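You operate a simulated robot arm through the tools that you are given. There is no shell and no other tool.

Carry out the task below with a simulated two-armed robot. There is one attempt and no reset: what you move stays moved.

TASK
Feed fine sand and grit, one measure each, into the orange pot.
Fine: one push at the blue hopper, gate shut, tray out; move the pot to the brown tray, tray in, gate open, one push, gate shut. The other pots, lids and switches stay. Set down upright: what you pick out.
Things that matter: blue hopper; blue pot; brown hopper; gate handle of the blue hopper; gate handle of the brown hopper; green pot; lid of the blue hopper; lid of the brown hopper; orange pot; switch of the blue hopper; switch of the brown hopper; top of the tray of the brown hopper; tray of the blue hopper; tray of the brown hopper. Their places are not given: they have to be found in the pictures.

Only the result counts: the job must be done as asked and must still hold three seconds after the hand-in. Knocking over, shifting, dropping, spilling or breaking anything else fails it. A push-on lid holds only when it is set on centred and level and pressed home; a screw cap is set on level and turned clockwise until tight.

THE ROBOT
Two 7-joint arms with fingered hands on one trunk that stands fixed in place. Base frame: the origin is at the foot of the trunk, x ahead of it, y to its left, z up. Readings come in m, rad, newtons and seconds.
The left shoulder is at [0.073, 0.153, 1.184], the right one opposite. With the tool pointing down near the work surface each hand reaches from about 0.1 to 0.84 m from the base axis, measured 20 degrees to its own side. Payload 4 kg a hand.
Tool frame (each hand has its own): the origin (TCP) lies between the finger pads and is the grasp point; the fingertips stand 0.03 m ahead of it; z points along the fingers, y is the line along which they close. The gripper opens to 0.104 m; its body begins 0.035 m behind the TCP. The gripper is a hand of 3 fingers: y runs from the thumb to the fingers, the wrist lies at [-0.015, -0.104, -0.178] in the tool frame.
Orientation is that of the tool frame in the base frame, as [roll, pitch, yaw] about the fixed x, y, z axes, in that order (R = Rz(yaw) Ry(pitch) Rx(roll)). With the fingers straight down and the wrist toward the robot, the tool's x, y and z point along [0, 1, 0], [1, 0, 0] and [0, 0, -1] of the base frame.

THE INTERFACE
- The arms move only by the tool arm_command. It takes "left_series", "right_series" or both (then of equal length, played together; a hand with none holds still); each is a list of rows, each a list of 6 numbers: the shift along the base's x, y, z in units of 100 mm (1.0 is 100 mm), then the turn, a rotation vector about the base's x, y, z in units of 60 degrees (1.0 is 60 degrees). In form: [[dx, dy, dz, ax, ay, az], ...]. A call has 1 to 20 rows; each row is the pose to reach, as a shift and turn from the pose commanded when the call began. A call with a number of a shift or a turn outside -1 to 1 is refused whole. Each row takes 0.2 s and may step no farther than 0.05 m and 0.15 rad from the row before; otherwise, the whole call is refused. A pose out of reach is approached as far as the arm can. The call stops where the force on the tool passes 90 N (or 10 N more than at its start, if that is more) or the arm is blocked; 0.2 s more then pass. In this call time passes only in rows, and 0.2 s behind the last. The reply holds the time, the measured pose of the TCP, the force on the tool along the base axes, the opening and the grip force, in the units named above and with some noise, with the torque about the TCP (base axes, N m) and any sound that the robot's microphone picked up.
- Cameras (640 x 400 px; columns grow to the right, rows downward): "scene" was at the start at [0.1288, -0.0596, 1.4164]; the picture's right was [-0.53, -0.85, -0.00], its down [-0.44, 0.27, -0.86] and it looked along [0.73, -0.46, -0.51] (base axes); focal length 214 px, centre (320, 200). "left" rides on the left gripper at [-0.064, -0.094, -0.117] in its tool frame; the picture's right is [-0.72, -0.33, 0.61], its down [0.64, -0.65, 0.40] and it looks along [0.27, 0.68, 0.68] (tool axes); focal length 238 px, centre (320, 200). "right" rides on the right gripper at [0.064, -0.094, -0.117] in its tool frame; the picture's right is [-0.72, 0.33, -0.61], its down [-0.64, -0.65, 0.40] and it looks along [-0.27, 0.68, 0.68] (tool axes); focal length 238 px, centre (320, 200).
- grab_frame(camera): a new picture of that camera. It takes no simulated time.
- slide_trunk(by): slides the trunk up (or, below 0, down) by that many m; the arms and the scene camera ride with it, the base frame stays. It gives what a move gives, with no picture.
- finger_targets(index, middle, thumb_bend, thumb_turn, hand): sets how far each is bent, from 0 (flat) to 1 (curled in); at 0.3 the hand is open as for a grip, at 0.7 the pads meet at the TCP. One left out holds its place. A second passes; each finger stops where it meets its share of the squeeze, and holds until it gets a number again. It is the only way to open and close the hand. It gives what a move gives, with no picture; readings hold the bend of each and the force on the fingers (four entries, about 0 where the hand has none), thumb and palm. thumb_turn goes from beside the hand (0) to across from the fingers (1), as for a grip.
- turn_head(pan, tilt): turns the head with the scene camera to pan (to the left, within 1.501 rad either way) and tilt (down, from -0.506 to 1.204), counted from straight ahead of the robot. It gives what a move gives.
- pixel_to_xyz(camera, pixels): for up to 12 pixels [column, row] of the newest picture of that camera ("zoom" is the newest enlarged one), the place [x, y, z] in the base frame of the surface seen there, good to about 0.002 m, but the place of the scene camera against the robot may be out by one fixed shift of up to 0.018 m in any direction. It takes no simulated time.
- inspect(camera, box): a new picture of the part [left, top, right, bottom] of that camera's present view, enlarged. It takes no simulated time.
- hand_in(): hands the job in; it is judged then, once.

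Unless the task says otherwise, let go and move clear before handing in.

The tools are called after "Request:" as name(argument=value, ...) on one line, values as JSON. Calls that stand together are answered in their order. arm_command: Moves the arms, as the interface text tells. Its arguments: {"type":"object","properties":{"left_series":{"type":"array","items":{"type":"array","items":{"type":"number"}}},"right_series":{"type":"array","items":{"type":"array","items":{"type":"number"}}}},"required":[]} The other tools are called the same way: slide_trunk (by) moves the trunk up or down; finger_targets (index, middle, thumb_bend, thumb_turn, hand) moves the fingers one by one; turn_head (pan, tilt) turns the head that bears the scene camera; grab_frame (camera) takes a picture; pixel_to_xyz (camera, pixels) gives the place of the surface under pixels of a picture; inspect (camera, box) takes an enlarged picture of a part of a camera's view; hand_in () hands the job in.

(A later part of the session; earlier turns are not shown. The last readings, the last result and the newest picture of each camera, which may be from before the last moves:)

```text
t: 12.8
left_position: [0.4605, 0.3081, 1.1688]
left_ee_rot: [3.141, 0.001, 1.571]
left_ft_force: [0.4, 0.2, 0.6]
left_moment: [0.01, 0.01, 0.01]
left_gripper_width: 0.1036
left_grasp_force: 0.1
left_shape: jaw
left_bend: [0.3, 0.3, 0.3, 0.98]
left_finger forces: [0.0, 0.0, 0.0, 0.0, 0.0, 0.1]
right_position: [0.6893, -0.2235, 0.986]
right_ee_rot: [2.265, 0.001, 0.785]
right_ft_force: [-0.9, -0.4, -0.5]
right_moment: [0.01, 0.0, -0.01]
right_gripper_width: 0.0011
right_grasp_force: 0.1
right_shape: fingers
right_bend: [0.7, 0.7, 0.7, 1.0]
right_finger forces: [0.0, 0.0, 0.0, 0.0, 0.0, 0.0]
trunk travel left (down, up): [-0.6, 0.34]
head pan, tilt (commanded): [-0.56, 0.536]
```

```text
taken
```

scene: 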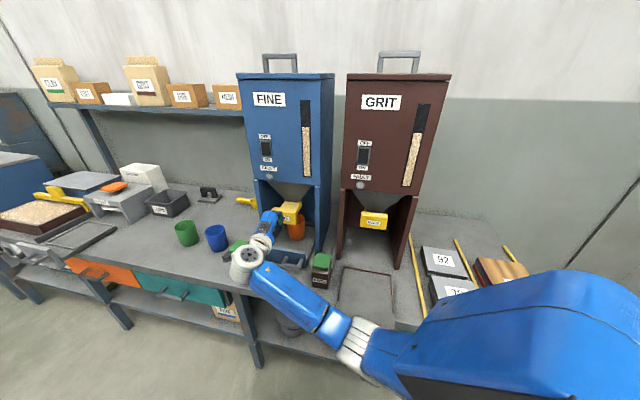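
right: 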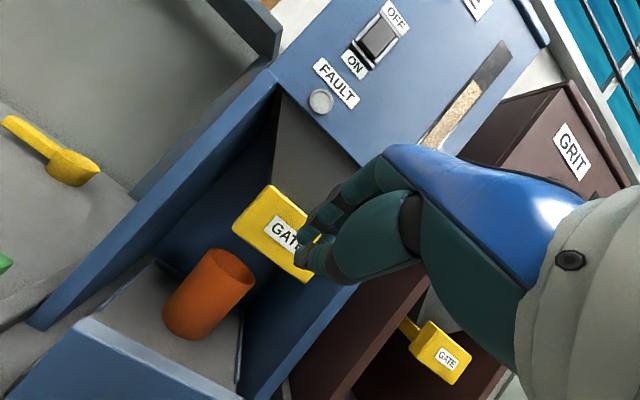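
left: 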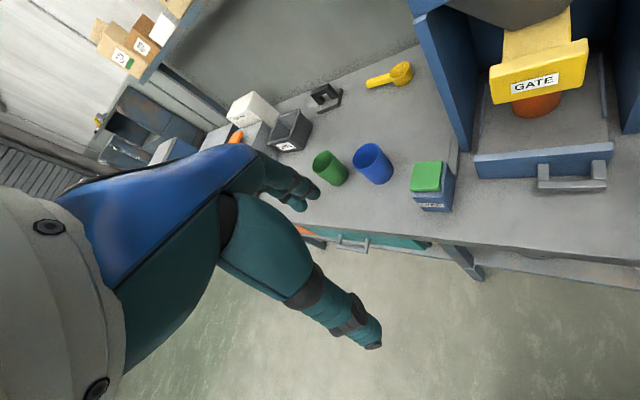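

The fingertips are lined up on the gate plate, but the forearm and elbow pass near the brown tray around (355,340) in the scene. I'll check the elbow's height before pushing.

Request:
pixel_to_xyz(camera="scene", pixels=[[355, 340], [310, 310], [340, 365], [250, 265], [370, 380], [365, 290], [345, 270], [390, 272]])

Request:
inspect(camera="scene", box=[240, 230, 440, 400])

Request:
inspect(camera="right", box=[150, 150, 400, 360])

Request:
pixel_to_xyz(camera="right", pixels=[[270, 190], [305, 215], [250, 240], [240, 225], [290, 268], [275, 240], [430, 330], [460, 345]])

```text
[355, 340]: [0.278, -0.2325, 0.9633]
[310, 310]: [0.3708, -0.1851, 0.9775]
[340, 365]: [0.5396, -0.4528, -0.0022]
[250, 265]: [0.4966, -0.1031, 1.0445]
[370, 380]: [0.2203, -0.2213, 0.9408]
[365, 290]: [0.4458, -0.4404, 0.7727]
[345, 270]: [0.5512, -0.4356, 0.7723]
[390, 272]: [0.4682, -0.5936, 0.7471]
```

```text
2.35 times, centred on (340, 315) of scene
```

zoom: 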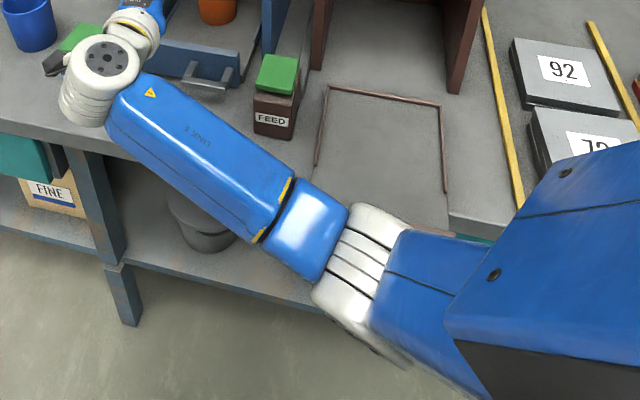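

```text
1.90 times, centred on (275, 255) of right
```

zoom: 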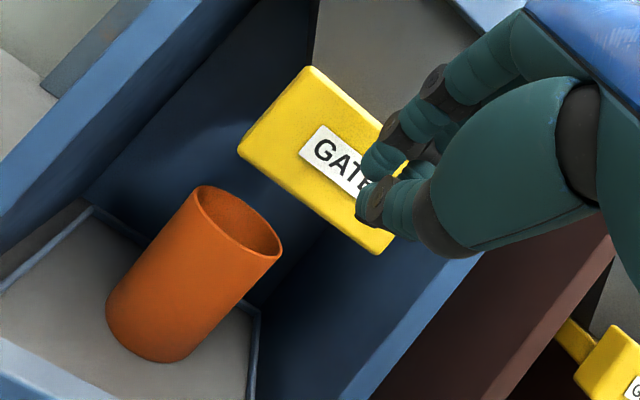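

```text
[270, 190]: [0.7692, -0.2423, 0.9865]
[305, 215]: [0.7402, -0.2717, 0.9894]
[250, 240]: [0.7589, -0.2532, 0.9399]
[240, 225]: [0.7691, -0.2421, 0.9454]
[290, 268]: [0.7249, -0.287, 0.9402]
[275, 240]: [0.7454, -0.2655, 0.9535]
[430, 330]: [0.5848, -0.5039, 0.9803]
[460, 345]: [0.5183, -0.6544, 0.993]
```

The elbow top is at z≈0.96 and sits in front of the brown tray, rising as the arm extends, so it's clear. Gate plate face is at n≈-0.715, z 0.940–0.988; I'll advance along (0.707,-0.707) to contact and push it in.

Request:
arm_command(right_series=[[0.1, -0.1, -0.02, 0, 0, 0], [0.2, -0.2, -0.02, 0, 0, 0], [0.3, -0.3, -0.02, 0, 0, 0], [0.36, -0.36, -0.02, 0, 0, 0], [0.42, -0.42, -0.02, 0, 0, 0], [0.48, -0.48, -0.02, 0, 0, 0]])

Request:
inspect(camera="right", box=[150, 150, 400, 360])

Request:
grab_frame(camera="scene")

```text
t: 14.2
left_position: [0.4608, 0.3086, 1.17]
left_ee_rot: [-3.141, 0.001, 1.572]
left_ft_force: [0.3, 0.8, -0.4]
left_moment: [0.0, 0.0, -0.02]
left_gripper_width: 0.1038
left_grasp_force: 0.1
left_shape: jaw
left_bend: [0.3, 0.3, 0.3, 0.98]
left_finger forces: [0.0, 0.0, 0.1, 0.1, 0.0, 0.0]
right_position: [0.7359, -0.2727, 0.9831]
right_ee_rot: [2.268, 0.003, 0.785]
right_ft_force: [-1.4, 0.0, 0.6]
right_moment: [-0.03, 0.05, -0.03]
right_gripper_width: 0.001
right_grasp_force: 1.6
right_shape: fingers
right_bend: [0.7, 0.7, 0.7, 1.0]
right_finger forces: [0.0, 1.7, 0.0, 0.0, 0.0, 0.0]
trunk travel left (down, up): [-0.6, 0.34]
head pan, tilt (commanded): [-0.56, 0.536]
```

```text
1.90 times, centred on (275, 255) of right
```

zoom: 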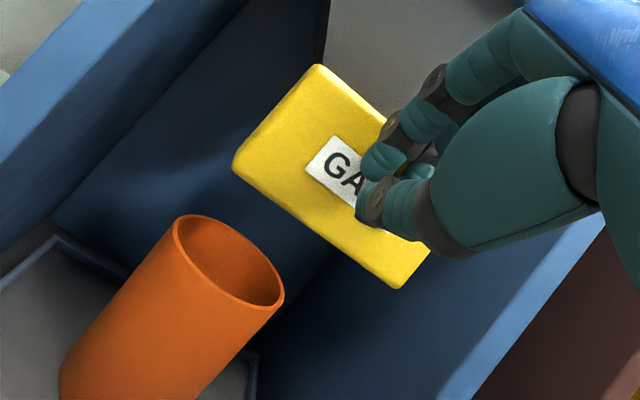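

```text
taken
```

scene: 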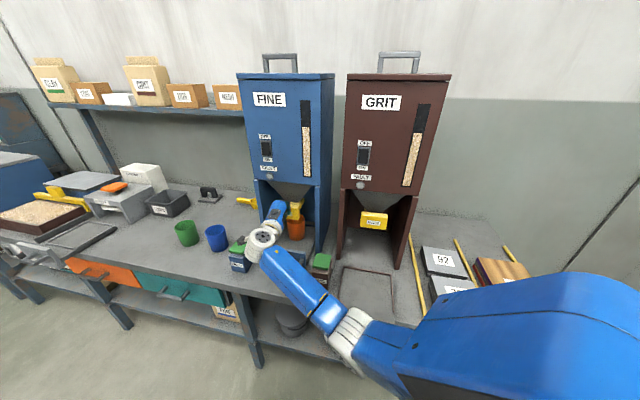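

The fingers are on the plate and the gate is sliding with ~1.5 N. I'll keep pushing along the same line in small steps until it stops.

Request:
arm_command(right_series=[[0.05, -0.05, 0, 0, 0, 0], [0.1, -0.1, 0, 0, 0, 0], [0.14, -0.14, 0, 0, 0, 0], [0.17, -0.17, 0, 0, 0, 0]])

Request:
inspect(camera="right", box=[150, 150, 400, 360])

Request:
pixel_to_xyz(camera="zoom", pixels=[[270, 160], [300, 110], [330, 220], [300, 200], [320, 80]])

```text
t: 15.2
left_position: [0.4568, 0.3123, 1.1694]
left_ee_rot: [3.141, 0.003, 1.575]
left_ft_force: [0.2, -0.2, -0.7]
left_moment: [0.02, 0.01, -0.01]
left_gripper_width: 0.1034
left_grasp_force: 0.0
left_shape: jaw
left_bend: [0.3, 0.3, 0.3, 0.98]
left_finger forces: [0.0, 0.0, 0.0, 0.0, 0.1, 0.0]
right_position: [0.7513, -0.2862, 0.9872]
right_ee_rot: [2.264, 0.004, 0.784]
right_ft_force: [-13.1, 7.4, 3.2]
right_moment: [-0.04, -0.04, -0.28]
right_gripper_width: 0.0001
right_grasp_force: 7.7
right_shape: fingers
right_bend: [0.7, 0.71, 0.7, 1.0]
right_finger forces: [3.1, 12.9, 0.1, 0.0, 0.0, 0.0]
trunk travel left (down, up): [-0.6, 0.34]
head pan, tilt (commanded): [-0.56, 0.536]
```

```text
1.90 times, centred on (275, 255) of right
```

zoom: 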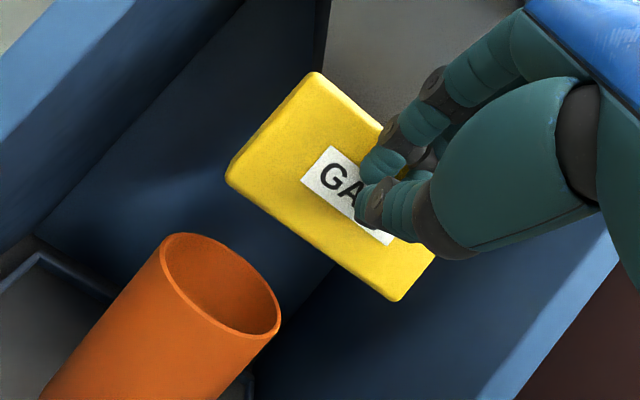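

```text
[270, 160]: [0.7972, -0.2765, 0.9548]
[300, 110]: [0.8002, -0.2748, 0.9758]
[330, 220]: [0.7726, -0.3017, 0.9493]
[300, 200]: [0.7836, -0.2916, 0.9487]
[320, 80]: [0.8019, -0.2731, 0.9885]
```

The blue gate plate now sits at n≈-0.760, exactly like the brown gate's shut position, and force rose to ~15 N at its stop, so it is shut. I'll back straight off.

Request:
arm_command(right_series=[[-0.1, 0.1, 0, 0, 0, 0], [-0.25, 0.25, 0.02, 0, 0, 0], [-0.45, 0.45, 0.05, 0, 0, 0], [-0.65, 0.65, 0.1, 0, 0, 0], [-0.85, 0.85, 0.2, 0, 0, 0]])

Request:
finger_targets(hand="right", index=0.53, middle=0.53, thumb_bend=0.5, thumb_turn=1.0)

Request:
grab_frame(camera="right")

Request:
inspect(camera="right", box=[260, 130, 440, 320])

Request:
inspect(camera="scene", box=[220, 180, 340, 290])

```text
t: 16.4
left_position: [0.4596, 0.307, 1.1697]
left_ee_rot: [3.141, 0.002, 1.574]
left_ft_force: [-0.6, 0.3, 0.0]
left_moment: [0.03, 0.01, 0.01]
left_gripper_width: 0.1037
left_grasp_force: 0.1
left_shape: jaw
left_bend: [0.3, 0.3, 0.3, 0.98]
left_finger forces: [0.1, 0.0, 0.1, 0.0, 0.0, 0.0]
right_position: [0.6658, -0.2061, 1.0039]
right_ee_rot: [2.268, 0.004, 0.782]
right_ft_force: [0.2, 0.4, -0.8]
right_moment: [-0.03, 0.0, 0.02]
right_gripper_width: 0.0015
right_grasp_force: 0.0
right_shape: fingers
right_bend: [0.7, 0.7, 0.7, 1.0]
right_finger forces: [0.0, 0.0, 0.2, 0.0, 0.0, 0.0]
trunk travel left (down, up): [-0.6, 0.34]
head pan, tilt (commanded): [-0.56, 0.536]
```

```text
t: 17.4
left_position: [0.4606, 0.3083, 1.1687]
left_ee_rot: [3.141, 0.002, 1.572]
left_ft_force: [0.4, -0.8, 0.3]
left_moment: [0.02, -0.02, -0.01]
left_gripper_width: 0.1038
left_grasp_force: 0.0
left_shape: jaw
left_bend: [0.3, 0.3, 0.3, 0.98]
left_finger forces: [0.1, 0.0, 0.0, 0.0, 0.0, 0.0]
right_position: [0.6686, -0.2047, 1.0035]
right_ee_rot: [2.268, 0.003, 0.786]
right_ft_force: [-0.1, -0.1, -0.6]
right_moment: [0.0, -0.02, -0.03]
right_gripper_width: 0.0473
right_grasp_force: 0.1
right_shape: fingers
right_bend: [0.53, 0.53, 0.5, 1.0]
right_finger forces: [0.1, 0.0, 0.1, 0.0, 0.0, 0.1]
trunk travel left (down, up): [-0.6, 0.34]
head pan, tilt (commanded): [-0.56, 0.536]
```

```text
taken
```

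right: 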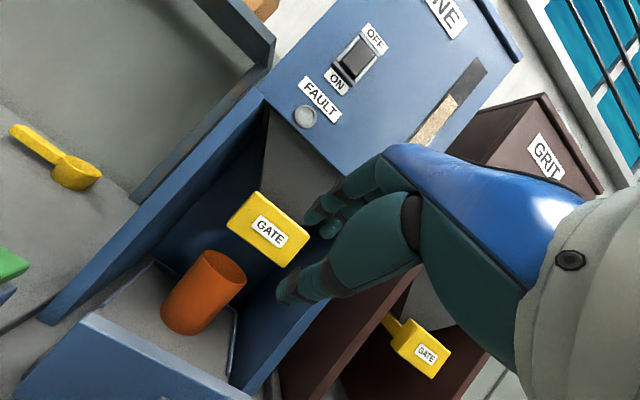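

```text
2.11 times, centred on (350, 225) of right
```

zoom: 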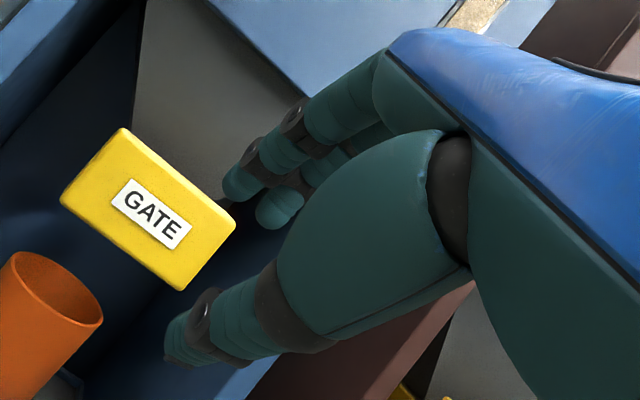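

```text
3.64 times, centred on (280, 235) of scene
```

zoom: 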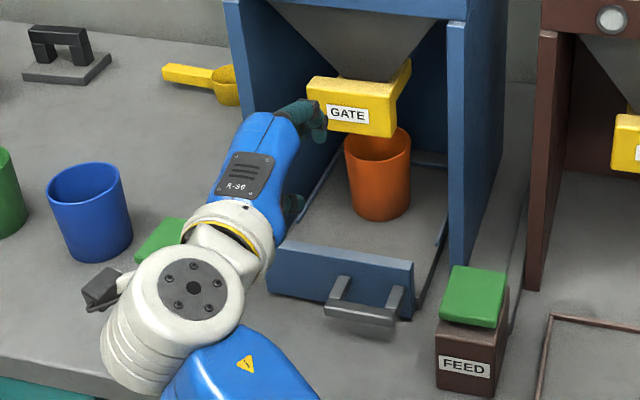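

The gate is closed and the hand is clear. I'll measure where the fingertips and thumb lie so I can decide how to hook the blue tray's handle bar.

Request:
pixel_to_xyz(camera="right", pixels=[[311, 217], [330, 230], [286, 294], [322, 195], [343, 212], [335, 180], [357, 195], [300, 290], [320, 200], [305, 205]])

Request:
inspect(camera="scene", box=[255, 240, 320, 280])

Request:
pixel_to_xyz(camera="zoom", pixels=[[180, 300], [400, 330], [230, 300], [380, 320], [170, 260], [300, 310], [300, 340], [420, 300], [100, 200], [450, 220]])

```text
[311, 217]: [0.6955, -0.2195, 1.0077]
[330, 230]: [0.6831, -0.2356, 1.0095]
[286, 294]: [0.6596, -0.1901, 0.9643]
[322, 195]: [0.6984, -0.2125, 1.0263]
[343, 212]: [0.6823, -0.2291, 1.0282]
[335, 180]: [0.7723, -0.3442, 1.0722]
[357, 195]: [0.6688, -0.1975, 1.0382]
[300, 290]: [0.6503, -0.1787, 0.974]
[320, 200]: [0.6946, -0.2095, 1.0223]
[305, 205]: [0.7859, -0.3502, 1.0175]
```

```text
9.85 times, centred on (288, 260) of scene
```

zoom: 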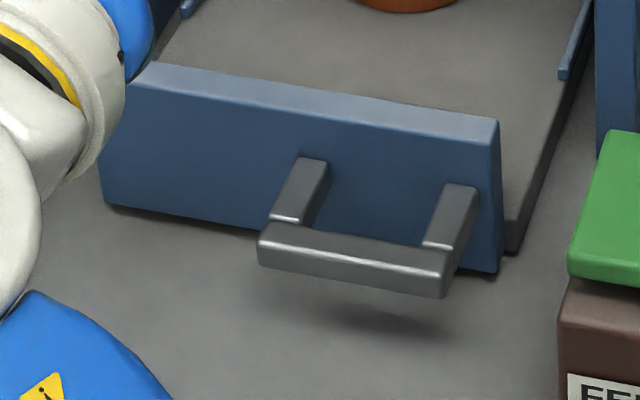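

```text
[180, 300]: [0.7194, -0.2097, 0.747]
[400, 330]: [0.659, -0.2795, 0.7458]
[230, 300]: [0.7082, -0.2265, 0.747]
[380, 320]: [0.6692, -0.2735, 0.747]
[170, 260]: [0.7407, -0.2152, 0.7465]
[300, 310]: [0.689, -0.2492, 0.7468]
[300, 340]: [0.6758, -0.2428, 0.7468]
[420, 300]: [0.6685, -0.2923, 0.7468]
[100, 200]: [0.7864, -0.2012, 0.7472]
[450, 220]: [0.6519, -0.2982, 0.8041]
```

The two fingers lie at tool x≈+0.009 and -0.012 and lean ~40° toward the thumb, so with a 40° tilt they hang vertical—good for hooking behind the bar; the gap between posts is only ~44 mm, so I'll hook with the index alone. I'll curl the middle finger away, ease the tilt to 40° and check the hand shape.

Request:
finger_targets(hand="right", index=0.55, middle=1.0, thumb_bend=0.2, thumb_turn=1.0)

Request:
arm_command(right_series=[[-0.1, 0.1, 0, 0.06, 0.06, 0], [-0.15, 0.15, -0.05, 0.118, 0.118, 0]])

Request:
inspect(camera="right", box=[240, 120, 460, 340])

Request:
grab_frame(camera="right")

Request:
grab_frame(camera="scene")

```text
t: 18.4
left_position: [0.4607, 0.3077, 1.17]
left_ee_rot: [3.14, 0.002, 1.573]
left_ft_force: [0.8, -0.3, 0.8]
left_moment: [0.02, -0.04, 0.0]
left_gripper_width: 0.1041
left_grasp_force: 0.0
left_shape: jaw
left_bend: [0.3, 0.3, 0.3, 0.98]
left_finger forces: [0.0, 0.1, 0.0, 0.0, 0.0, 0.0]
right_position: [0.6686, -0.2057, 1.0042]
right_ee_rot: [2.268, 0.003, 0.785]
right_ft_force: [-0.5, -0.7, -0.3]
right_moment: [0.0, 0.0, 0.0]
right_gripper_width: 0.0793
right_grasp_force: 0.0
right_shape: fingers
right_bend: [0.55, 1.0, 0.2, 0.97]
right_finger forces: [0.0, 0.0, 0.0, 0.1, 0.0, 0.0]
trunk travel left (down, up): [-0.6, 0.34]
head pan, tilt (commanded): [-0.56, 0.536]
```

```text
t: 19.0
left_position: [0.4609, 0.3078, 1.1691]
left_ee_rot: [3.141, 0.002, 1.573]
left_ft_force: [-0.3, -0.7, 0.4]
left_moment: [0.06, 0.0, 0.04]
left_gripper_width: 0.1037
left_grasp_force: 0.0
left_shape: jaw
left_bend: [0.3, 0.3, 0.3, 0.98]
left_finger forces: [0.1, 0.0, 0.0, 0.0, 0.1, 0.1]
right_position: [0.654, -0.2002, 0.9965]
right_ee_rot: [2.426, 0.023, 0.771]
right_ft_force: [-0.3, 0.2, 0.7]
right_moment: [0.01, 0.02, -0.01]
right_gripper_width: 0.0796
right_grasp_force: 0.0
right_shape: fingers
right_bend: [0.55, 1.0, 0.2, 0.97]
right_finger forces: [0.0, 0.0, 0.1, 0.0, 0.0, 0.1]
trunk travel left (down, up): [-0.6, 0.34]
head pan, tilt (commanded): [-0.56, 0.536]
```

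```text
1.82 times, centred on (350, 230) of right
```

zoom: 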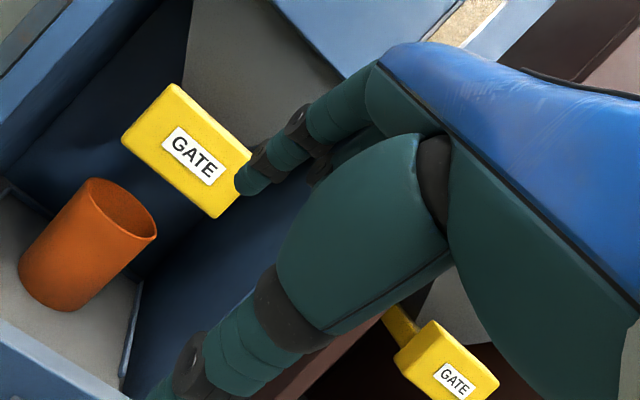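

```text
taken
```

right: 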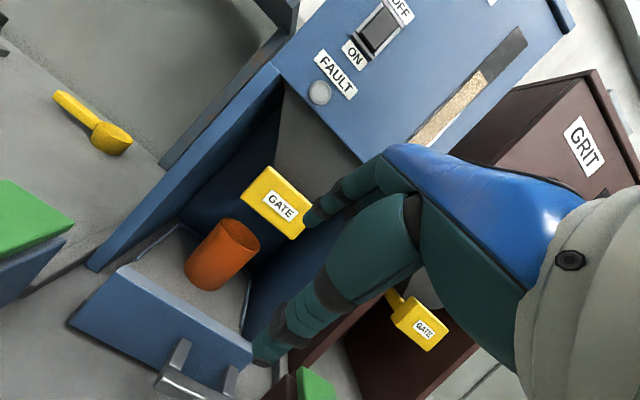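

```text
taken
```

scene: 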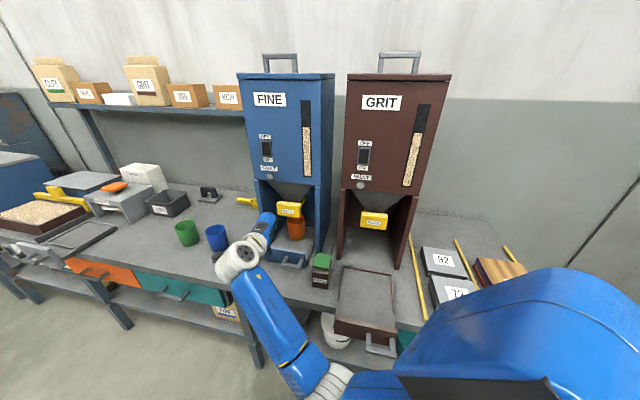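

The index (at zoom (255,180)) is extended and the middle is tucked away, but the elbow now hangs low around scene (330,385). I'll raise the trunk so the arm works from above with a straighter elbow before going down to the tray handle.

Request:
slide_trunk(by=0.12)

Request:
grab_frame(camera="scene")

Request:
grab_frame(camera="right")

```text
t: 20.5
left_position: [0.4607, 0.3073, 1.2895]
left_ee_rot: [3.142, 0.002, 1.572]
left_ft_force: [0.2, -0.3, -0.4]
left_moment: [0.02, 0.02, -0.04]
left_gripper_width: 0.1038
left_grasp_force: 0.0
left_shape: jaw
left_bend: [0.3, 0.3, 0.3, 0.98]
left_finger forces: [0.0, 0.0, 0.0, 0.1, 0.0, 0.0]
right_position: [0.6549, -0.1996, 1.1194]
right_ee_rot: [2.425, 0.014, 0.775]
right_ft_force: [-0.5, 0.2, -0.2]
right_moment: [0.03, 0.01, -0.03]
right_gripper_width: 0.0796
right_grasp_force: 0.1
right_shape: fingers
right_bend: [0.55, 1.0, 0.2, 0.97]
right_finger forces: [0.1, 0.0, 0.0, 0.1, 0.0, 0.0]
trunk travel left (down, up): [-0.72, 0.22]
head pan, tilt (commanded): [-0.56, 0.536]
```

```text
taken
```

scene: 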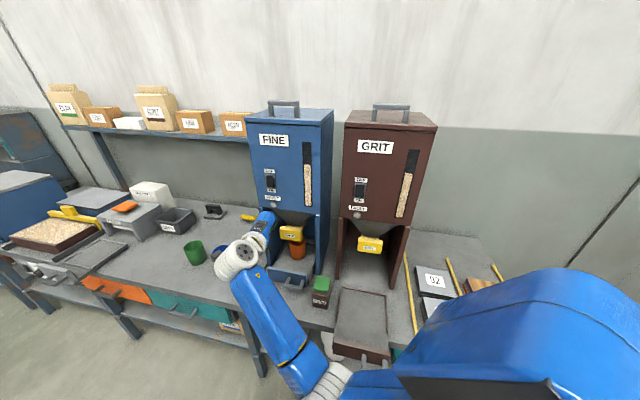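

```text
taken
```

right: 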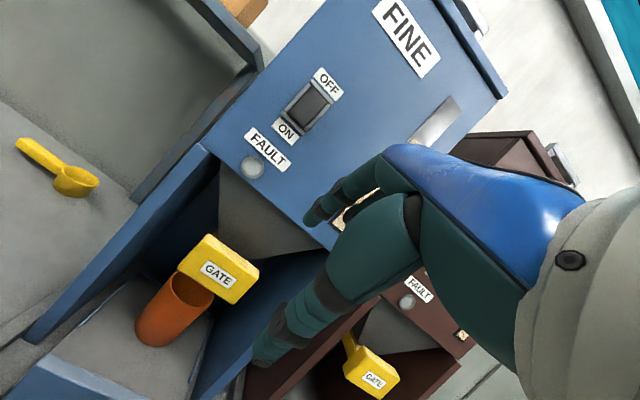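

The trunk is up 0.12 m with everything clear. The opposed thumb would strike the bench when I go low, so I'll swing it beside the hand and see where it ends up.

Request:
finger_targets(hand="right", index=0.55, middle=1.0, thumb_bend=0.2, thumb_turn=0.0)

Request:
grab_frame(camera="right")

Request:
inspect(camera="scene", box=[215, 190, 335, 300])

```text
t: 21.5
left_position: [0.4609, 0.3072, 1.2884]
left_ee_rot: [-3.141, 0.001, 1.573]
left_ft_force: [0.0, 0.5, 0.6]
left_moment: [0.01, 0.0, -0.02]
left_gripper_width: 0.1036
left_grasp_force: 0.0
left_shape: jaw
left_bend: [0.3, 0.3, 0.3, 0.98]
left_finger forces: [0.0, 0.1, 0.1, 0.1, 0.0, 0.0]
right_position: [0.6556, -0.199, 1.1213]
right_ee_rot: [2.422, 0.013, 0.776]
right_ft_force: [0.1, -0.2, 0.0]
right_moment: [0.0, -0.01, -0.03]
right_gripper_width: 0.1353
right_grasp_force: 0.1
right_shape: fingers
right_bend: [0.55, 1.0, 0.2, 0.0]
right_finger forces: [0.1, 0.1, 0.1, 0.0, 0.0, 0.0]
trunk travel left (down, up): [-0.72, 0.22]
head pan, tilt (commanded): [-0.56, 0.536]
```

```text
taken
```

right: 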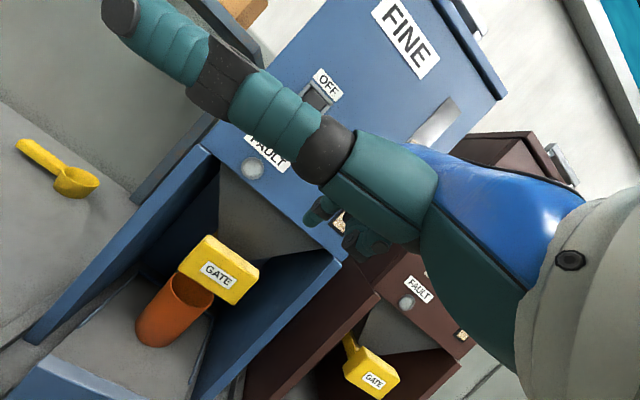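

```text
3.64 times, centred on (275, 245) of scene
```

zoom: 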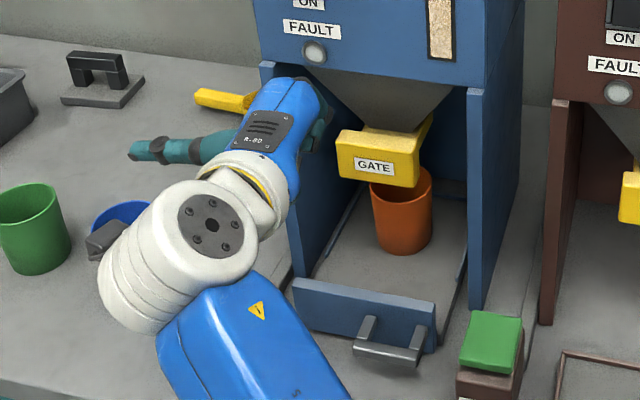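

The thumb swings out ~13 cm to the side, which would come close to the FEED box, so I'll keep it opposed instead. I'll set a looser hook shape, reduce the tilt to about 20°, and move above the tray handle.

Request:
finger_targets(hand="right", index=0.5, middle=1.0, thumb_bend=0.45, thumb_turn=1.0)

Request:
arm_command(right_series=[[-0.1, -0.05, -0.2, 0.08, 0.08, 0], [-0.2, -0.15, -0.4, 0.16, 0.16, 0], [-0.28, -0.25, -0.6, 0.2475, 0.2475, 0], [-0.32, -0.32, -0.8, 0.2475, 0.2475, 0], [-0.32, -0.32, -1.0, 0.2475, 0.2475, 0]])

Request:
grab_frame(camera="right")

Request:
grab_frame(camera="scene")

Request:
inspect(camera="right", box=[180, 140, 440, 400])

```text
t: 22.5
left_position: [0.4614, 0.3086, 1.289]
left_ee_rot: [3.141, 0.0, 1.572]
left_ft_force: [0.0, 0.3, -0.1]
left_moment: [0.02, 0.02, 0.01]
left_gripper_width: 0.1037
left_grasp_force: 0.1
left_shape: jaw
left_bend: [0.3, 0.3, 0.3, 0.98]
left_finger forces: [0.0, 0.1, 0.1, 0.0, 0.0, 0.0]
right_position: [0.6548, -0.199, 1.1204]
right_ee_rot: [2.422, 0.015, 0.774]
right_ft_force: [0.0, 0.2, 0.6]
right_moment: [0.02, -0.01, 0.02]
right_gripper_width: 0.0586
right_grasp_force: 0.0
right_shape: fingers
right_bend: [0.5, 1.0, 0.45, 0.99]
right_finger forces: [0.1, 0.0, 0.0, 0.0, 0.1, 0.0]
trunk travel left (down, up): [-0.72, 0.22]
head pan, tilt (commanded): [-0.56, 0.536]
```

```text
t: 23.6
left_position: [0.4591, 0.309, 1.2903]
left_ee_rot: [3.141, 0.001, 1.573]
left_ft_force: [-1.0, 0.4, 0.7]
left_moment: [-0.03, 0.04, -0.02]
left_gripper_width: 0.1038
left_grasp_force: 0.1
left_shape: jaw
left_bend: [0.3, 0.3, 0.3, 0.98]
left_finger forces: [0.1, 0.0, 0.0, 0.0, 0.0, 0.2]
right_position: [0.6313, -0.2841, 1.0572]
right_ee_rot: [2.687, 0.055, 0.728]
right_ft_force: [0.2, -0.3, -0.3]
right_moment: [0.0, 0.0, 0.03]
right_gripper_width: 0.0585
right_grasp_force: 0.1
right_shape: fingers
right_bend: [0.5, 1.0, 0.45, 0.99]
right_finger forces: [0.0, 0.0, 0.0, 0.0, 0.0, 0.1]
trunk travel left (down, up): [-0.72, 0.22]
head pan, tilt (commanded): [-0.56, 0.536]
stopped in row 5 (right hand): the arm was blocked; the commanded pose is now the measured one
```

```text
taken
```

right: 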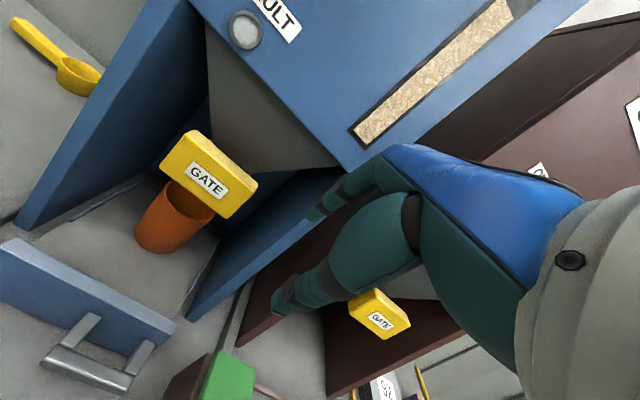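

```text
taken
```

scene: 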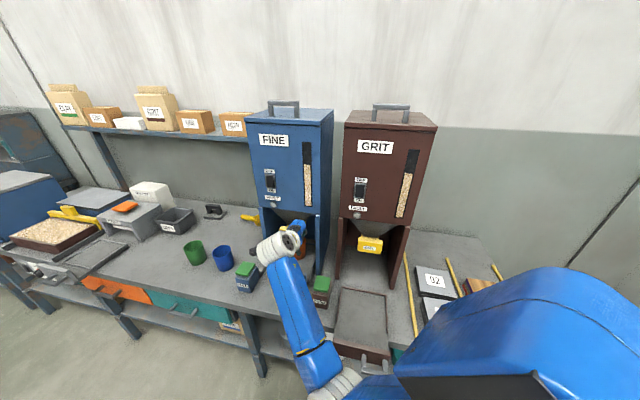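

```text
1.54 times, centred on (310, 270) of right
```

zoom: 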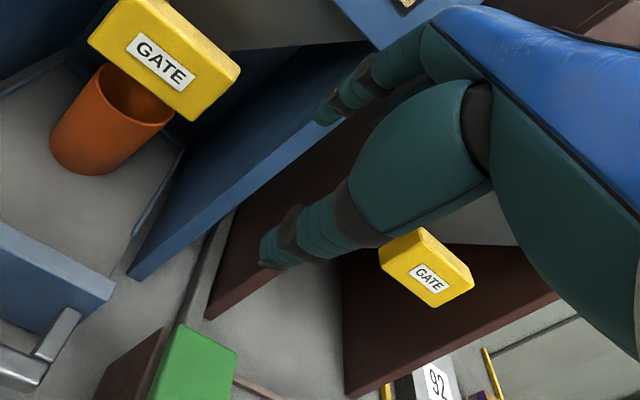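

The arm reported being blocked with the pose off by ~5 cm from the command, though no hand force shows—possibly a joint limit or the elbow against something. I'll inspect the elbow and brown tray area before moving again.

Request:
inspect(camera="scene", box=[250, 220, 420, 400])

Request:
pixel_to_xyz(camera="zoom", pixels=[[400, 270], [430, 290], [330, 270], [430, 310], [300, 340], [250, 300], [250, 250], [330, 180], [400, 180], [200, 130]])

Request:
grab_frame(camera="left")

```text
2.22 times, centred on (335, 310) of scene
```

zoom: 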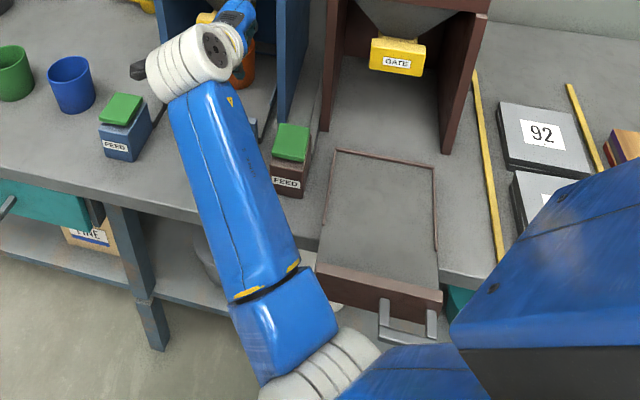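

```text
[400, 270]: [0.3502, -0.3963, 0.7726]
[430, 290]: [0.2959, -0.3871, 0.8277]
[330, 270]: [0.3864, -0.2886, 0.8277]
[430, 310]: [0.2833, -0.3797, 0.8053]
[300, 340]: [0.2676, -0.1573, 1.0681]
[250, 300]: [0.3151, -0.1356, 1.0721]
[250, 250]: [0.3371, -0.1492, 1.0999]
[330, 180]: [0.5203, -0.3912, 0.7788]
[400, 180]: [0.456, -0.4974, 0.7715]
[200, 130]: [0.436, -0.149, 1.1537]
```

```text
taken
```

left: 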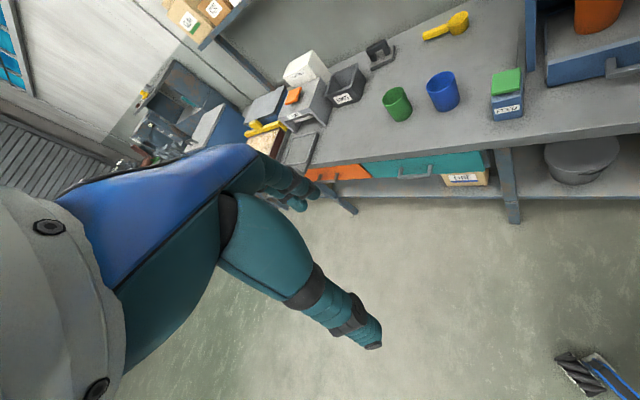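

The elbow is at (0.27,-0.16,1.07), touching nothing, and the brown tray is unmoved, so the block was a joint limit. I'll bring the hand back to a natural posture: up, back off slightly and fingers straight down.

Request:
arm_command(right_series=[[-0.05, 0.1, 0.1, 0.077, 0.077, 0.0], [-0.1, 0.2, 0.2, 0.154, 0.154, 0.0], [-0.15, 0.3, 0.3, 0.23, 0.23, 0.0], [-0.2, 0.4, 0.3, 0.307, 0.307, 0.0]])

Request:
grab_frame(camera="scene")

```text
t: 24.6
left_position: [0.4606, 0.3088, 1.2903]
left_ee_rot: [-3.141, 0.003, 1.572]
left_ft_force: [0.1, -0.2, -0.4]
left_moment: [-0.01, 0.02, 0.01]
left_gripper_width: 0.1035
left_grasp_force: 0.0
left_shape: jaw
left_bend: [0.3, 0.3, 0.3, 0.98]
left_finger forces: [0.0, 0.1, 0.1, 0.0, 0.0, 0.0]
right_position: [0.6091, -0.2555, 1.0884]
right_ee_rot: [3.13, 0.089, 0.742]
right_ft_force: [-0.7, 0.2, -0.5]
right_moment: [0.0, -0.03, -0.03]
right_gripper_width: 0.0585
right_grasp_force: 0.0
right_shape: fingers
right_bend: [0.5, 1.0, 0.45, 0.99]
right_finger forces: [0.0, 0.0, 0.0, 0.1, 0.1, 0.0]
trunk travel left (down, up): [-0.72, 0.22]
head pan, tilt (commanded): [-0.56, 0.536]
```

```text
taken
```

scene: 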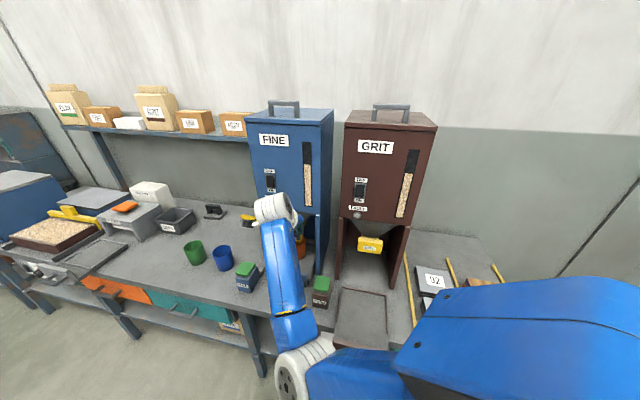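

The hand is freed (fingers straight down at (0.609,-0.256,1.088)) but the right elbow is folded inboard, which makes the 45°-right heading awkward. The left arm points naturally that way, so I'll park the right hand to the right and do the tray and gates with the left hand.

Request:
arm_command(right_series=[[-0.12, -0.12, 0.2, 0, 0, 0.12], [-0.24, -0.24, 0.4, 0, 0, 0.24], [-0.36, -0.36, 0.6, 0, 0, 0.36], [-0.48, -0.48, 0.8, 0, 0, 0.48], [-0.6, -0.6, 1.0, 0, 0, 0.6], [-0.72, -0.72, 1.0, 0, 0, 0.72], [-0.85, -0.85, 1.0, 0, 0, 0.79]])

Request:
grab_frame(camera="scene")

```text
t: 26.2
left_position: [0.4589, 0.3092, 1.2893]
left_ee_rot: [3.14, 0.003, 1.573]
left_ft_force: [-1.3, 0.3, -0.1]
left_moment: [0.0, -0.01, 0.0]
left_gripper_width: 0.1035
left_grasp_force: 0.0
left_shape: jaw
left_bend: [0.3, 0.3, 0.3, 0.98]
left_finger forces: [0.0, 0.0, 0.0, 0.0, 0.0, 0.0]
right_position: [0.5235, -0.3234, 1.1843]
right_ee_rot: [-3.133, 0.074, 1.589]
right_ft_force: [0.3, -0.9, -1.3]
right_moment: [-0.01, 0.0, -0.01]
right_gripper_width: 0.0585
right_grasp_force: 0.1
right_shape: fingers
right_bend: [0.5, 1.0, 0.45, 0.99]
right_finger forces: [0.1, 0.0, 0.0, 0.1, 0.1, 0.0]
trunk travel left (down, up): [-0.72, 0.22]
head pan, tilt (commanded): [-0.56, 0.536]
```

```text
taken
```

scene: 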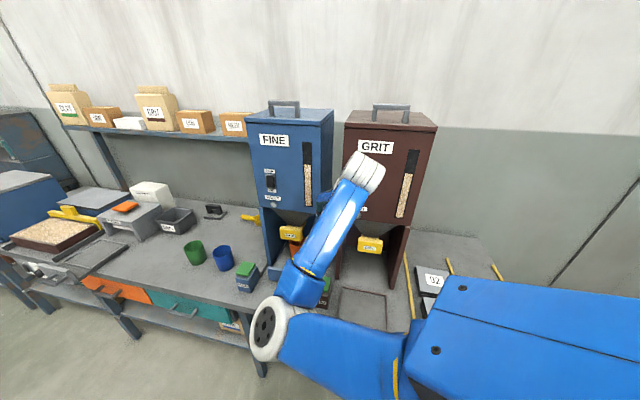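

The right hand is clear but its elbow still sits inboard around scene (270,330), in the left arm's way. I'll move the hand toward its original parking pose with some inward yaw to coax the elbow out.

Request:
arm_command(right_series=[[-0.15, -0.2, 0.2, 0, 0, 0.12], [-0.3, -0.4, 0.4, 0, 0, 0.24], [-0.45, -0.6, 0.6, 0, 0, 0.36], [-0.6, -0.8, 0.8, 0, 0, 0.48], [-0.75, -1.0, 1.0, 0, 0, 0.6]])

Request:
grab_frame(camera="scene")

```text
t: 27.4
left_position: [0.4575, 0.3053, 1.2901]
left_ee_rot: [3.139, 0.001, 1.573]
left_ft_force: [0.8, -0.4, 0.6]
left_moment: [-0.01, 0.0, -0.03]
left_gripper_width: 0.1038
left_grasp_force: 0.0
left_shape: jaw
left_bend: [0.3, 0.3, 0.3, 0.98]
left_finger forces: [0.1, 0.0, 0.1, 0.1, 0.0, 0.0]
right_position: [0.4491, -0.4251, 1.288]
right_ee_rot: [-3.136, 0.07, 2.218]
right_ft_force: [-0.2, 0.1, 0.6]
right_moment: [0.0, -0.01, -0.01]
right_gripper_width: 0.0586
right_grasp_force: 0.0
right_shape: fingers
right_bend: [0.5, 1.0, 0.45, 0.99]
right_finger forces: [0.1, 0.0, 0.0, 0.1, 0.0, 0.0]
trunk travel left (down, up): [-0.72, 0.22]
head pan, tilt (commanded): [-0.56, 0.536]
```

```text
taken
```

scene: 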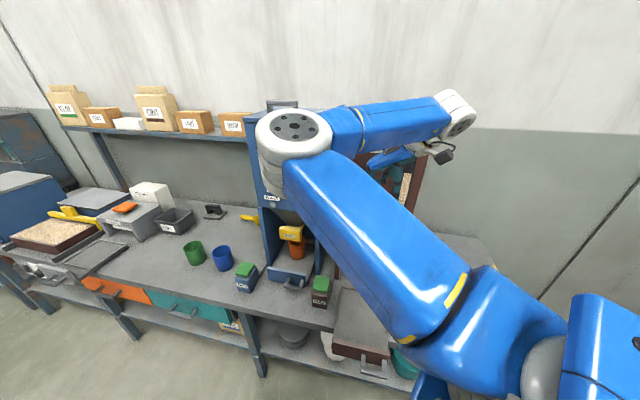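

The right elbow is now high and inboard at scene (295,130). I'll measure where the elbow and forearm are.

Request:
pixel_to_xyz(camera="scene", pixels=[[295, 128], [270, 140], [400, 120], [460, 120], [400, 250], [480, 310], [550, 370], [600, 340]])

Request:
grab_frame(camera="left")

```text
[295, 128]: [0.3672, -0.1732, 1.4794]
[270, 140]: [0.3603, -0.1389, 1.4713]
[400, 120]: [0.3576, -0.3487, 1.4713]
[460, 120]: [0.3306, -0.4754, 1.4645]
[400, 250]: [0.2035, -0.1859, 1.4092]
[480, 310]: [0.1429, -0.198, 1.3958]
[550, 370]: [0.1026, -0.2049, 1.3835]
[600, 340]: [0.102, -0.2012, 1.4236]
```

```text
taken
```

left: 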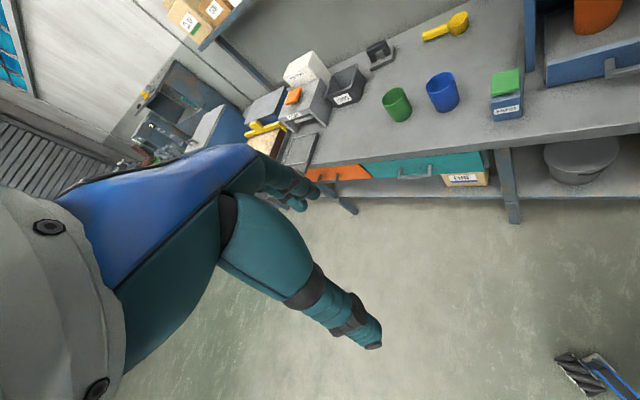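

The right upper arm reaches forward to an elbow at (0.36,-0.17,1.43) and the forearm runs right, all well above the bench. I'll slide the right hand further right along the bench direction and yaw it outward to unwind the wrist and leave room for the left arm.

Request:
arm_command(right_series=[[-0.2, -0.2, 0.06, 0, 0, -0.138], [-0.4, -0.4, 0.12, 0, 0, -0.276], [-0.6, -0.6, 0.18, 0, 0, -0.414], [-0.8, -0.8, 0.24, 0, 0, -0.552], [-1.0, -1.0, 0.3, 0, 0, -0.69]])

Request:
arm_command(right_series=[[-0.2, -0.2, 0.06, 0, 0, -0.138], [-0.4, -0.4, 0.12, 0, 0, -0.276], [-0.6, -0.6, 0.18, 0, 0, -0.414], [-0.8, -0.8, 0.24, 0, 0, -0.552], [-1.0, -1.0, 0.3, 0, 0, -0.69]])

Request:
grab_frame(camera="scene")

Request:
grab_frame(camera="right")

```text
t: 28.6
left_position: [0.4588, 0.3063, 1.2901]
left_ee_rot: [3.14, 0.0, 1.572]
left_ft_force: [0.1, -0.6, 0.3]
left_moment: [-0.01, 0.02, -0.01]
left_gripper_width: 0.1037
left_grasp_force: 0.0
left_shape: jaw
left_bend: [0.3, 0.3, 0.3, 0.98]
left_finger forces: [0.0, 0.0, 0.1, 0.0, 0.0, 0.1]
right_position: [0.3516, -0.5268, 1.3172]
right_ee_rot: [-3.137, 0.074, 1.49]
right_ft_force: [-0.3, -0.4, 0.1]
right_moment: [-0.01, -0.02, -0.01]
right_gripper_width: 0.0586
right_grasp_force: 0.1
right_shape: fingers
right_bend: [0.5, 1.0, 0.45, 0.99]
right_finger forces: [0.0, 0.0, 0.0, 0.1, 0.0, 0.0]
trunk travel left (down, up): [-0.72, 0.22]
head pan, tilt (commanded): [-0.56, 0.536]
```

```text
t: 29.9
left_position: [0.4585, 0.3061, 1.2908]
left_ee_rot: [3.139, 0.001, 1.573]
left_ft_force: [0.0, -0.3, -0.2]
left_moment: [0.0, -0.04, -0.01]
left_gripper_width: 0.1035
left_grasp_force: 0.0
left_shape: jaw
left_bend: [0.3, 0.3, 0.3, 0.98]
left_finger forces: [0.0, 0.1, 0.0, 0.0, 0.0, 0.1]
right_position: [0.2507, -0.6262, 1.3452]
right_ee_rot: [-3.133, 0.074, 0.768]
right_ft_force: [-0.4, -0.4, 0.8]
right_moment: [-0.01, -0.02, -0.02]
right_gripper_width: 0.0584
right_grasp_force: 0.0
right_shape: fingers
right_bend: [0.5, 1.0, 0.45, 0.99]
right_finger forces: [0.0, 0.0, 0.0, 0.0, 0.0, 0.1]
trunk travel left (down, up): [-0.72, 0.22]
head pan, tilt (commanded): [-0.56, 0.536]
```

```text
taken
```

scene: 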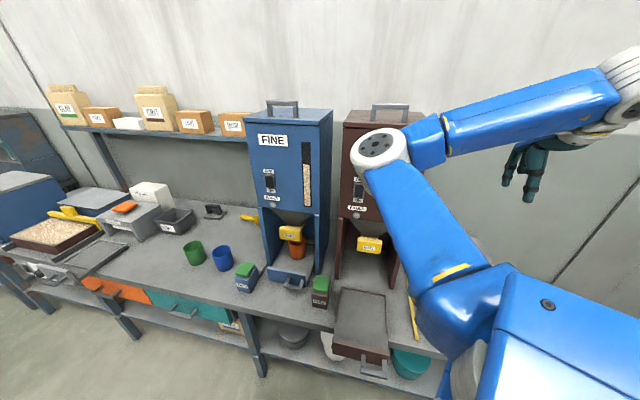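

```text
taken
```

right: 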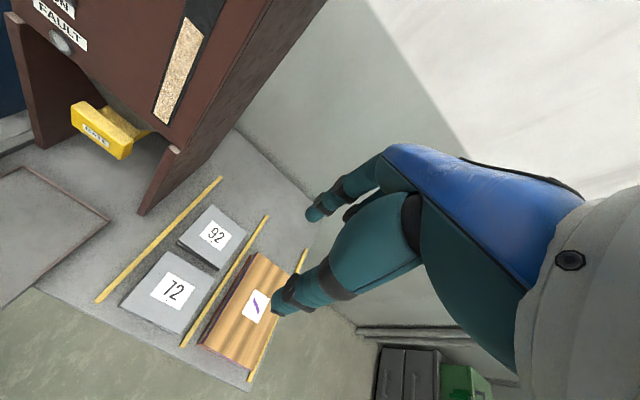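

The right arm is now parked to the right with its elbow at scene (385,150). I'll raise it a bit while preparing the left hand's hook shape, then lower the trunk to its starting height for left-arm reach.

Request:
arm_command(right_series=[[-0.1, -0.05, 0.25, 0, 0, 0], [-0.2, -0.1, 0.5, 0, 0, 0], [-0.3, -0.15, 0.75, 0, 0, 0], [-0.4, -0.2, 1.0, 0, 0, 0]])

Request:
finger_targets(hand="left", index=0.5, middle=1.0, thumb_bend=0.45, thumb_turn=1.0)

Request:
slide_trunk(by=-0.12)

Request:
arm_command(left_series=[[0.06, -0.2, -0.05, 0, 0, 0], [0.12, -0.4, -0.1, 0, 0, 0], [0.18, -0.6, -0.15, 0, 0, 0], [0.24, -0.8, -0.2, 0, 0, 0], [0.3, -1.0, -0.25, 0, 0, 0]])

Request:
grab_frame(camera="scene")

```text
t: 30.9
left_position: [0.458, 0.3052, 1.2901]
left_ee_rot: [3.14, 0.0, 1.574]
left_ft_force: [0.9, 0.7, 0.7]
left_moment: [-0.02, 0.02, -0.02]
left_gripper_width: 0.1039
left_grasp_force: 0.1
left_shape: jaw
left_bend: [0.3, 0.3, 0.3, 0.98]
left_finger forces: [0.1, 0.0, 0.0, 0.0, 0.1, 0.0]
right_position: [0.211, -0.6514, 1.444]
right_ee_rot: [-3.135, 0.071, 0.769]
right_ft_force: [-0.5, 0.4, 1.4]
right_moment: [0.04, -0.02, -0.02]
right_gripper_width: 0.0584
right_grasp_force: 0.0
right_shape: fingers
right_bend: [0.5, 1.0, 0.45, 0.99]
right_finger forces: [0.1, 0.0, 0.0, 0.1, 0.1, 0.1]
trunk travel left (down, up): [-0.72, 0.22]
head pan, tilt (commanded): [-0.56, 0.536]
```

```text
t: 31.9
left_position: [0.4597, 0.3067, 1.2896]
left_ee_rot: [-3.141, 0.001, 1.573]
left_ft_force: [0.0, 0.7, -0.1]
left_moment: [0.02, -0.02, -0.01]
left_gripper_width: 0.0589
left_grasp_force: 0.1
left_shape: fingers
left_bend: [0.5, 1.0, 0.45, 0.99]
left_finger forces: [0.0, 0.0, 0.0, 0.0, 0.1, 0.1]
right_position: [0.211, -0.6497, 1.4448]
right_ee_rot: [-3.136, 0.074, 0.77]
right_ft_force: [0.2, 0.7, 0.1]
right_moment: [0.0, -0.01, -0.01]
right_gripper_width: 0.0586
right_grasp_force: 0.0
right_shape: fingers
right_bend: [0.5, 1.0, 0.45, 0.99]
right_finger forces: [0.0, 0.1, 0.1, 0.0, 0.0, 0.0]
trunk travel left (down, up): [-0.72, 0.22]
head pan, tilt (commanded): [-0.56, 0.536]
```

```text
t: 33.4
left_position: [0.4589, 0.3064, 1.1717]
left_ee_rot: [3.139, 0.002, 1.572]
left_ft_force: [-0.7, -0.2, 0.8]
left_moment: [0.03, 0.02, 0.0]
left_gripper_width: 0.0591
left_grasp_force: 0.0
left_shape: fingers
left_bend: [0.5, 1.0, 0.45, 0.99]
left_finger forces: [0.1, 0.0, 0.0, 0.0, 0.0, 0.0]
right_position: [0.2111, -0.6491, 1.3246]
right_ee_rot: [-3.134, 0.074, 0.769]
right_ft_force: [0.4, -0.2, 0.2]
right_moment: [-0.01, 0.01, 0.01]
right_gripper_width: 0.0585
right_grasp_force: 0.0
right_shape: fingers
right_bend: [0.5, 1.0, 0.45, 0.99]
right_finger forces: [0.0, 0.0, 0.1, 0.1, 0.1, 0.0]
trunk travel left (down, up): [-0.6, 0.34]
head pan, tilt (commanded): [-0.56, 0.536]
```

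```text
t: 34.5
left_position: [0.4886, 0.2049, 1.1448]
left_ee_rot: [3.141, 0.0, 1.572]
left_ft_force: [-0.2, -0.2, -0.4]
left_moment: [-0.01, 0.01, -0.01]
left_gripper_width: 0.0589
left_grasp_force: 0.2
left_shape: fingers
left_bend: [0.5, 1.0, 0.45, 0.99]
left_finger forces: [0.1, 0.1, 0.1, 0.1, 0.1, 0.0]
right_position: [0.2114, -0.6506, 1.3241]
right_ee_rot: [-3.133, 0.073, 0.771]
right_ft_force: [-0.8, -0.2, -0.4]
right_moment: [-0.02, -0.02, 0.05]
right_gripper_width: 0.0582
right_grasp_force: 0.1
right_shape: fingers
right_bend: [0.5, 1.0, 0.45, 0.99]
right_finger forces: [0.1, 0.0, 0.0, 0.1, 0.0, 0.0]
trunk travel left (down, up): [-0.6, 0.34]
head pan, tilt (commanded): [-0.56, 0.536]
```

```text
taken
```

scene: 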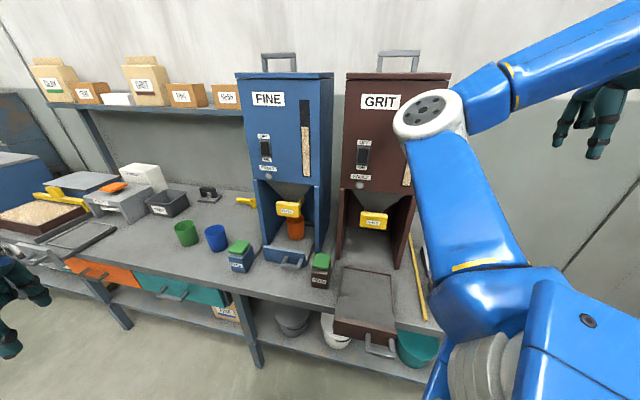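

The left hand moves freely and the view of both hoppers is open. I'll bring the left hand across to in front of the blue tray while yawing it 45° toward the hopper.

Request:
arm_command(left_series=[[0.04, -0.25, -0.05, 0, 0, -0.08], [0.08, -0.5, -0.1, 0, 0, -0.16], [0.12, -0.75, -0.15, 0, 0, -0.24], [0.16, -1.0, -0.2, 0, 0, -0.32]])

Request:
arm_command(left_series=[[0.07, -0.25, -0.05, 0, 0, -0.11], [0.14, -0.5, -0.1, 0, 0, -0.22], [0.21, -0.75, -0.15, 0, 0, -0.33], [0.28, -1.0, -0.2, 0, 0, -0.43]])

Request:
grab_frame(camera="scene")

Request:
grab_frame(camera="left")

```text
t: 35.5
left_position: [0.5054, 0.1046, 1.1255]
left_ee_rot: [3.141, 0.0, 1.236]
left_ft_force: [0.2, 0.4, -0.1]
left_moment: [-0.02, -0.02, -0.02]
left_gripper_width: 0.0588
left_grasp_force: 0.0
left_shape: fingers
left_bend: [0.5, 1.0, 0.45, 0.99]
left_finger forces: [0.0, 0.0, 0.0, 0.1, 0.1, 0.0]
right_position: [0.2114, -0.6523, 1.3231]
right_ee_rot: [-3.133, 0.071, 0.771]
right_ft_force: [-0.2, -0.3, 0.3]
right_moment: [0.02, -0.04, 0.03]
right_gripper_width: 0.0585
right_grasp_force: 0.1
right_shape: fingers
right_bend: [0.5, 1.0, 0.45, 0.99]
right_finger forces: [0.1, 0.0, 0.1, 0.0, 0.0, 0.0]
trunk travel left (down, up): [-0.6, 0.34]
head pan, tilt (commanded): [-0.56, 0.536]
```

```text
t: 36.5
left_position: [0.5321, 0.0053, 1.1062]
left_ee_rot: [3.14, 0.001, 0.786]
left_ft_force: [-0.5, 0.5, 0.1]
left_moment: [0.0, 0.01, 0.03]
left_gripper_width: 0.0591
left_grasp_force: 0.1
left_shape: fingers
left_bend: [0.5, 1.0, 0.45, 0.99]
left_finger forces: [0.0, 0.0, 0.0, 0.0, 0.0, 0.0]
right_position: [0.2121, -0.652, 1.3219]
right_ee_rot: [-3.132, 0.072, 0.771]
right_ft_force: [0.4, 0.1, -1.0]
right_moment: [0.0, -0.04, -0.01]
right_gripper_width: 0.0587
right_grasp_force: 0.1
right_shape: fingers
right_bend: [0.5, 1.0, 0.45, 0.99]
right_finger forces: [0.0, 0.0, 0.1, 0.1, 0.1, 0.0]
trunk travel left (down, up): [-0.6, 0.34]
head pan, tilt (commanded): [-0.56, 0.536]
```

```text
taken
```

scene: 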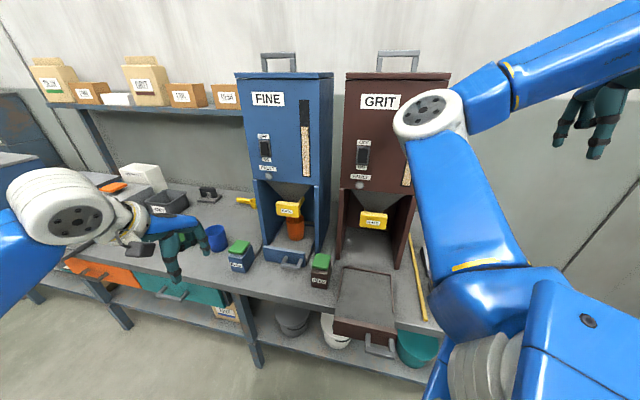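

```text
taken
```

left: 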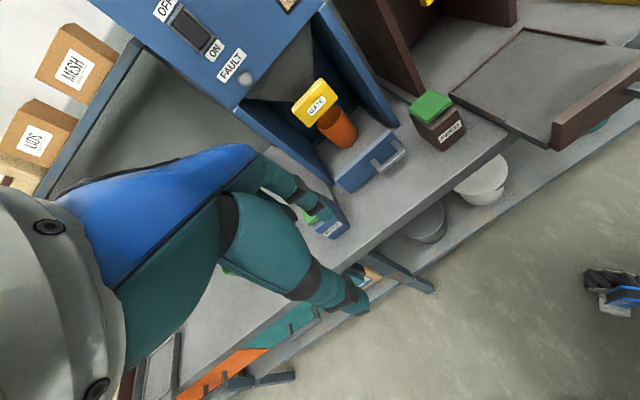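

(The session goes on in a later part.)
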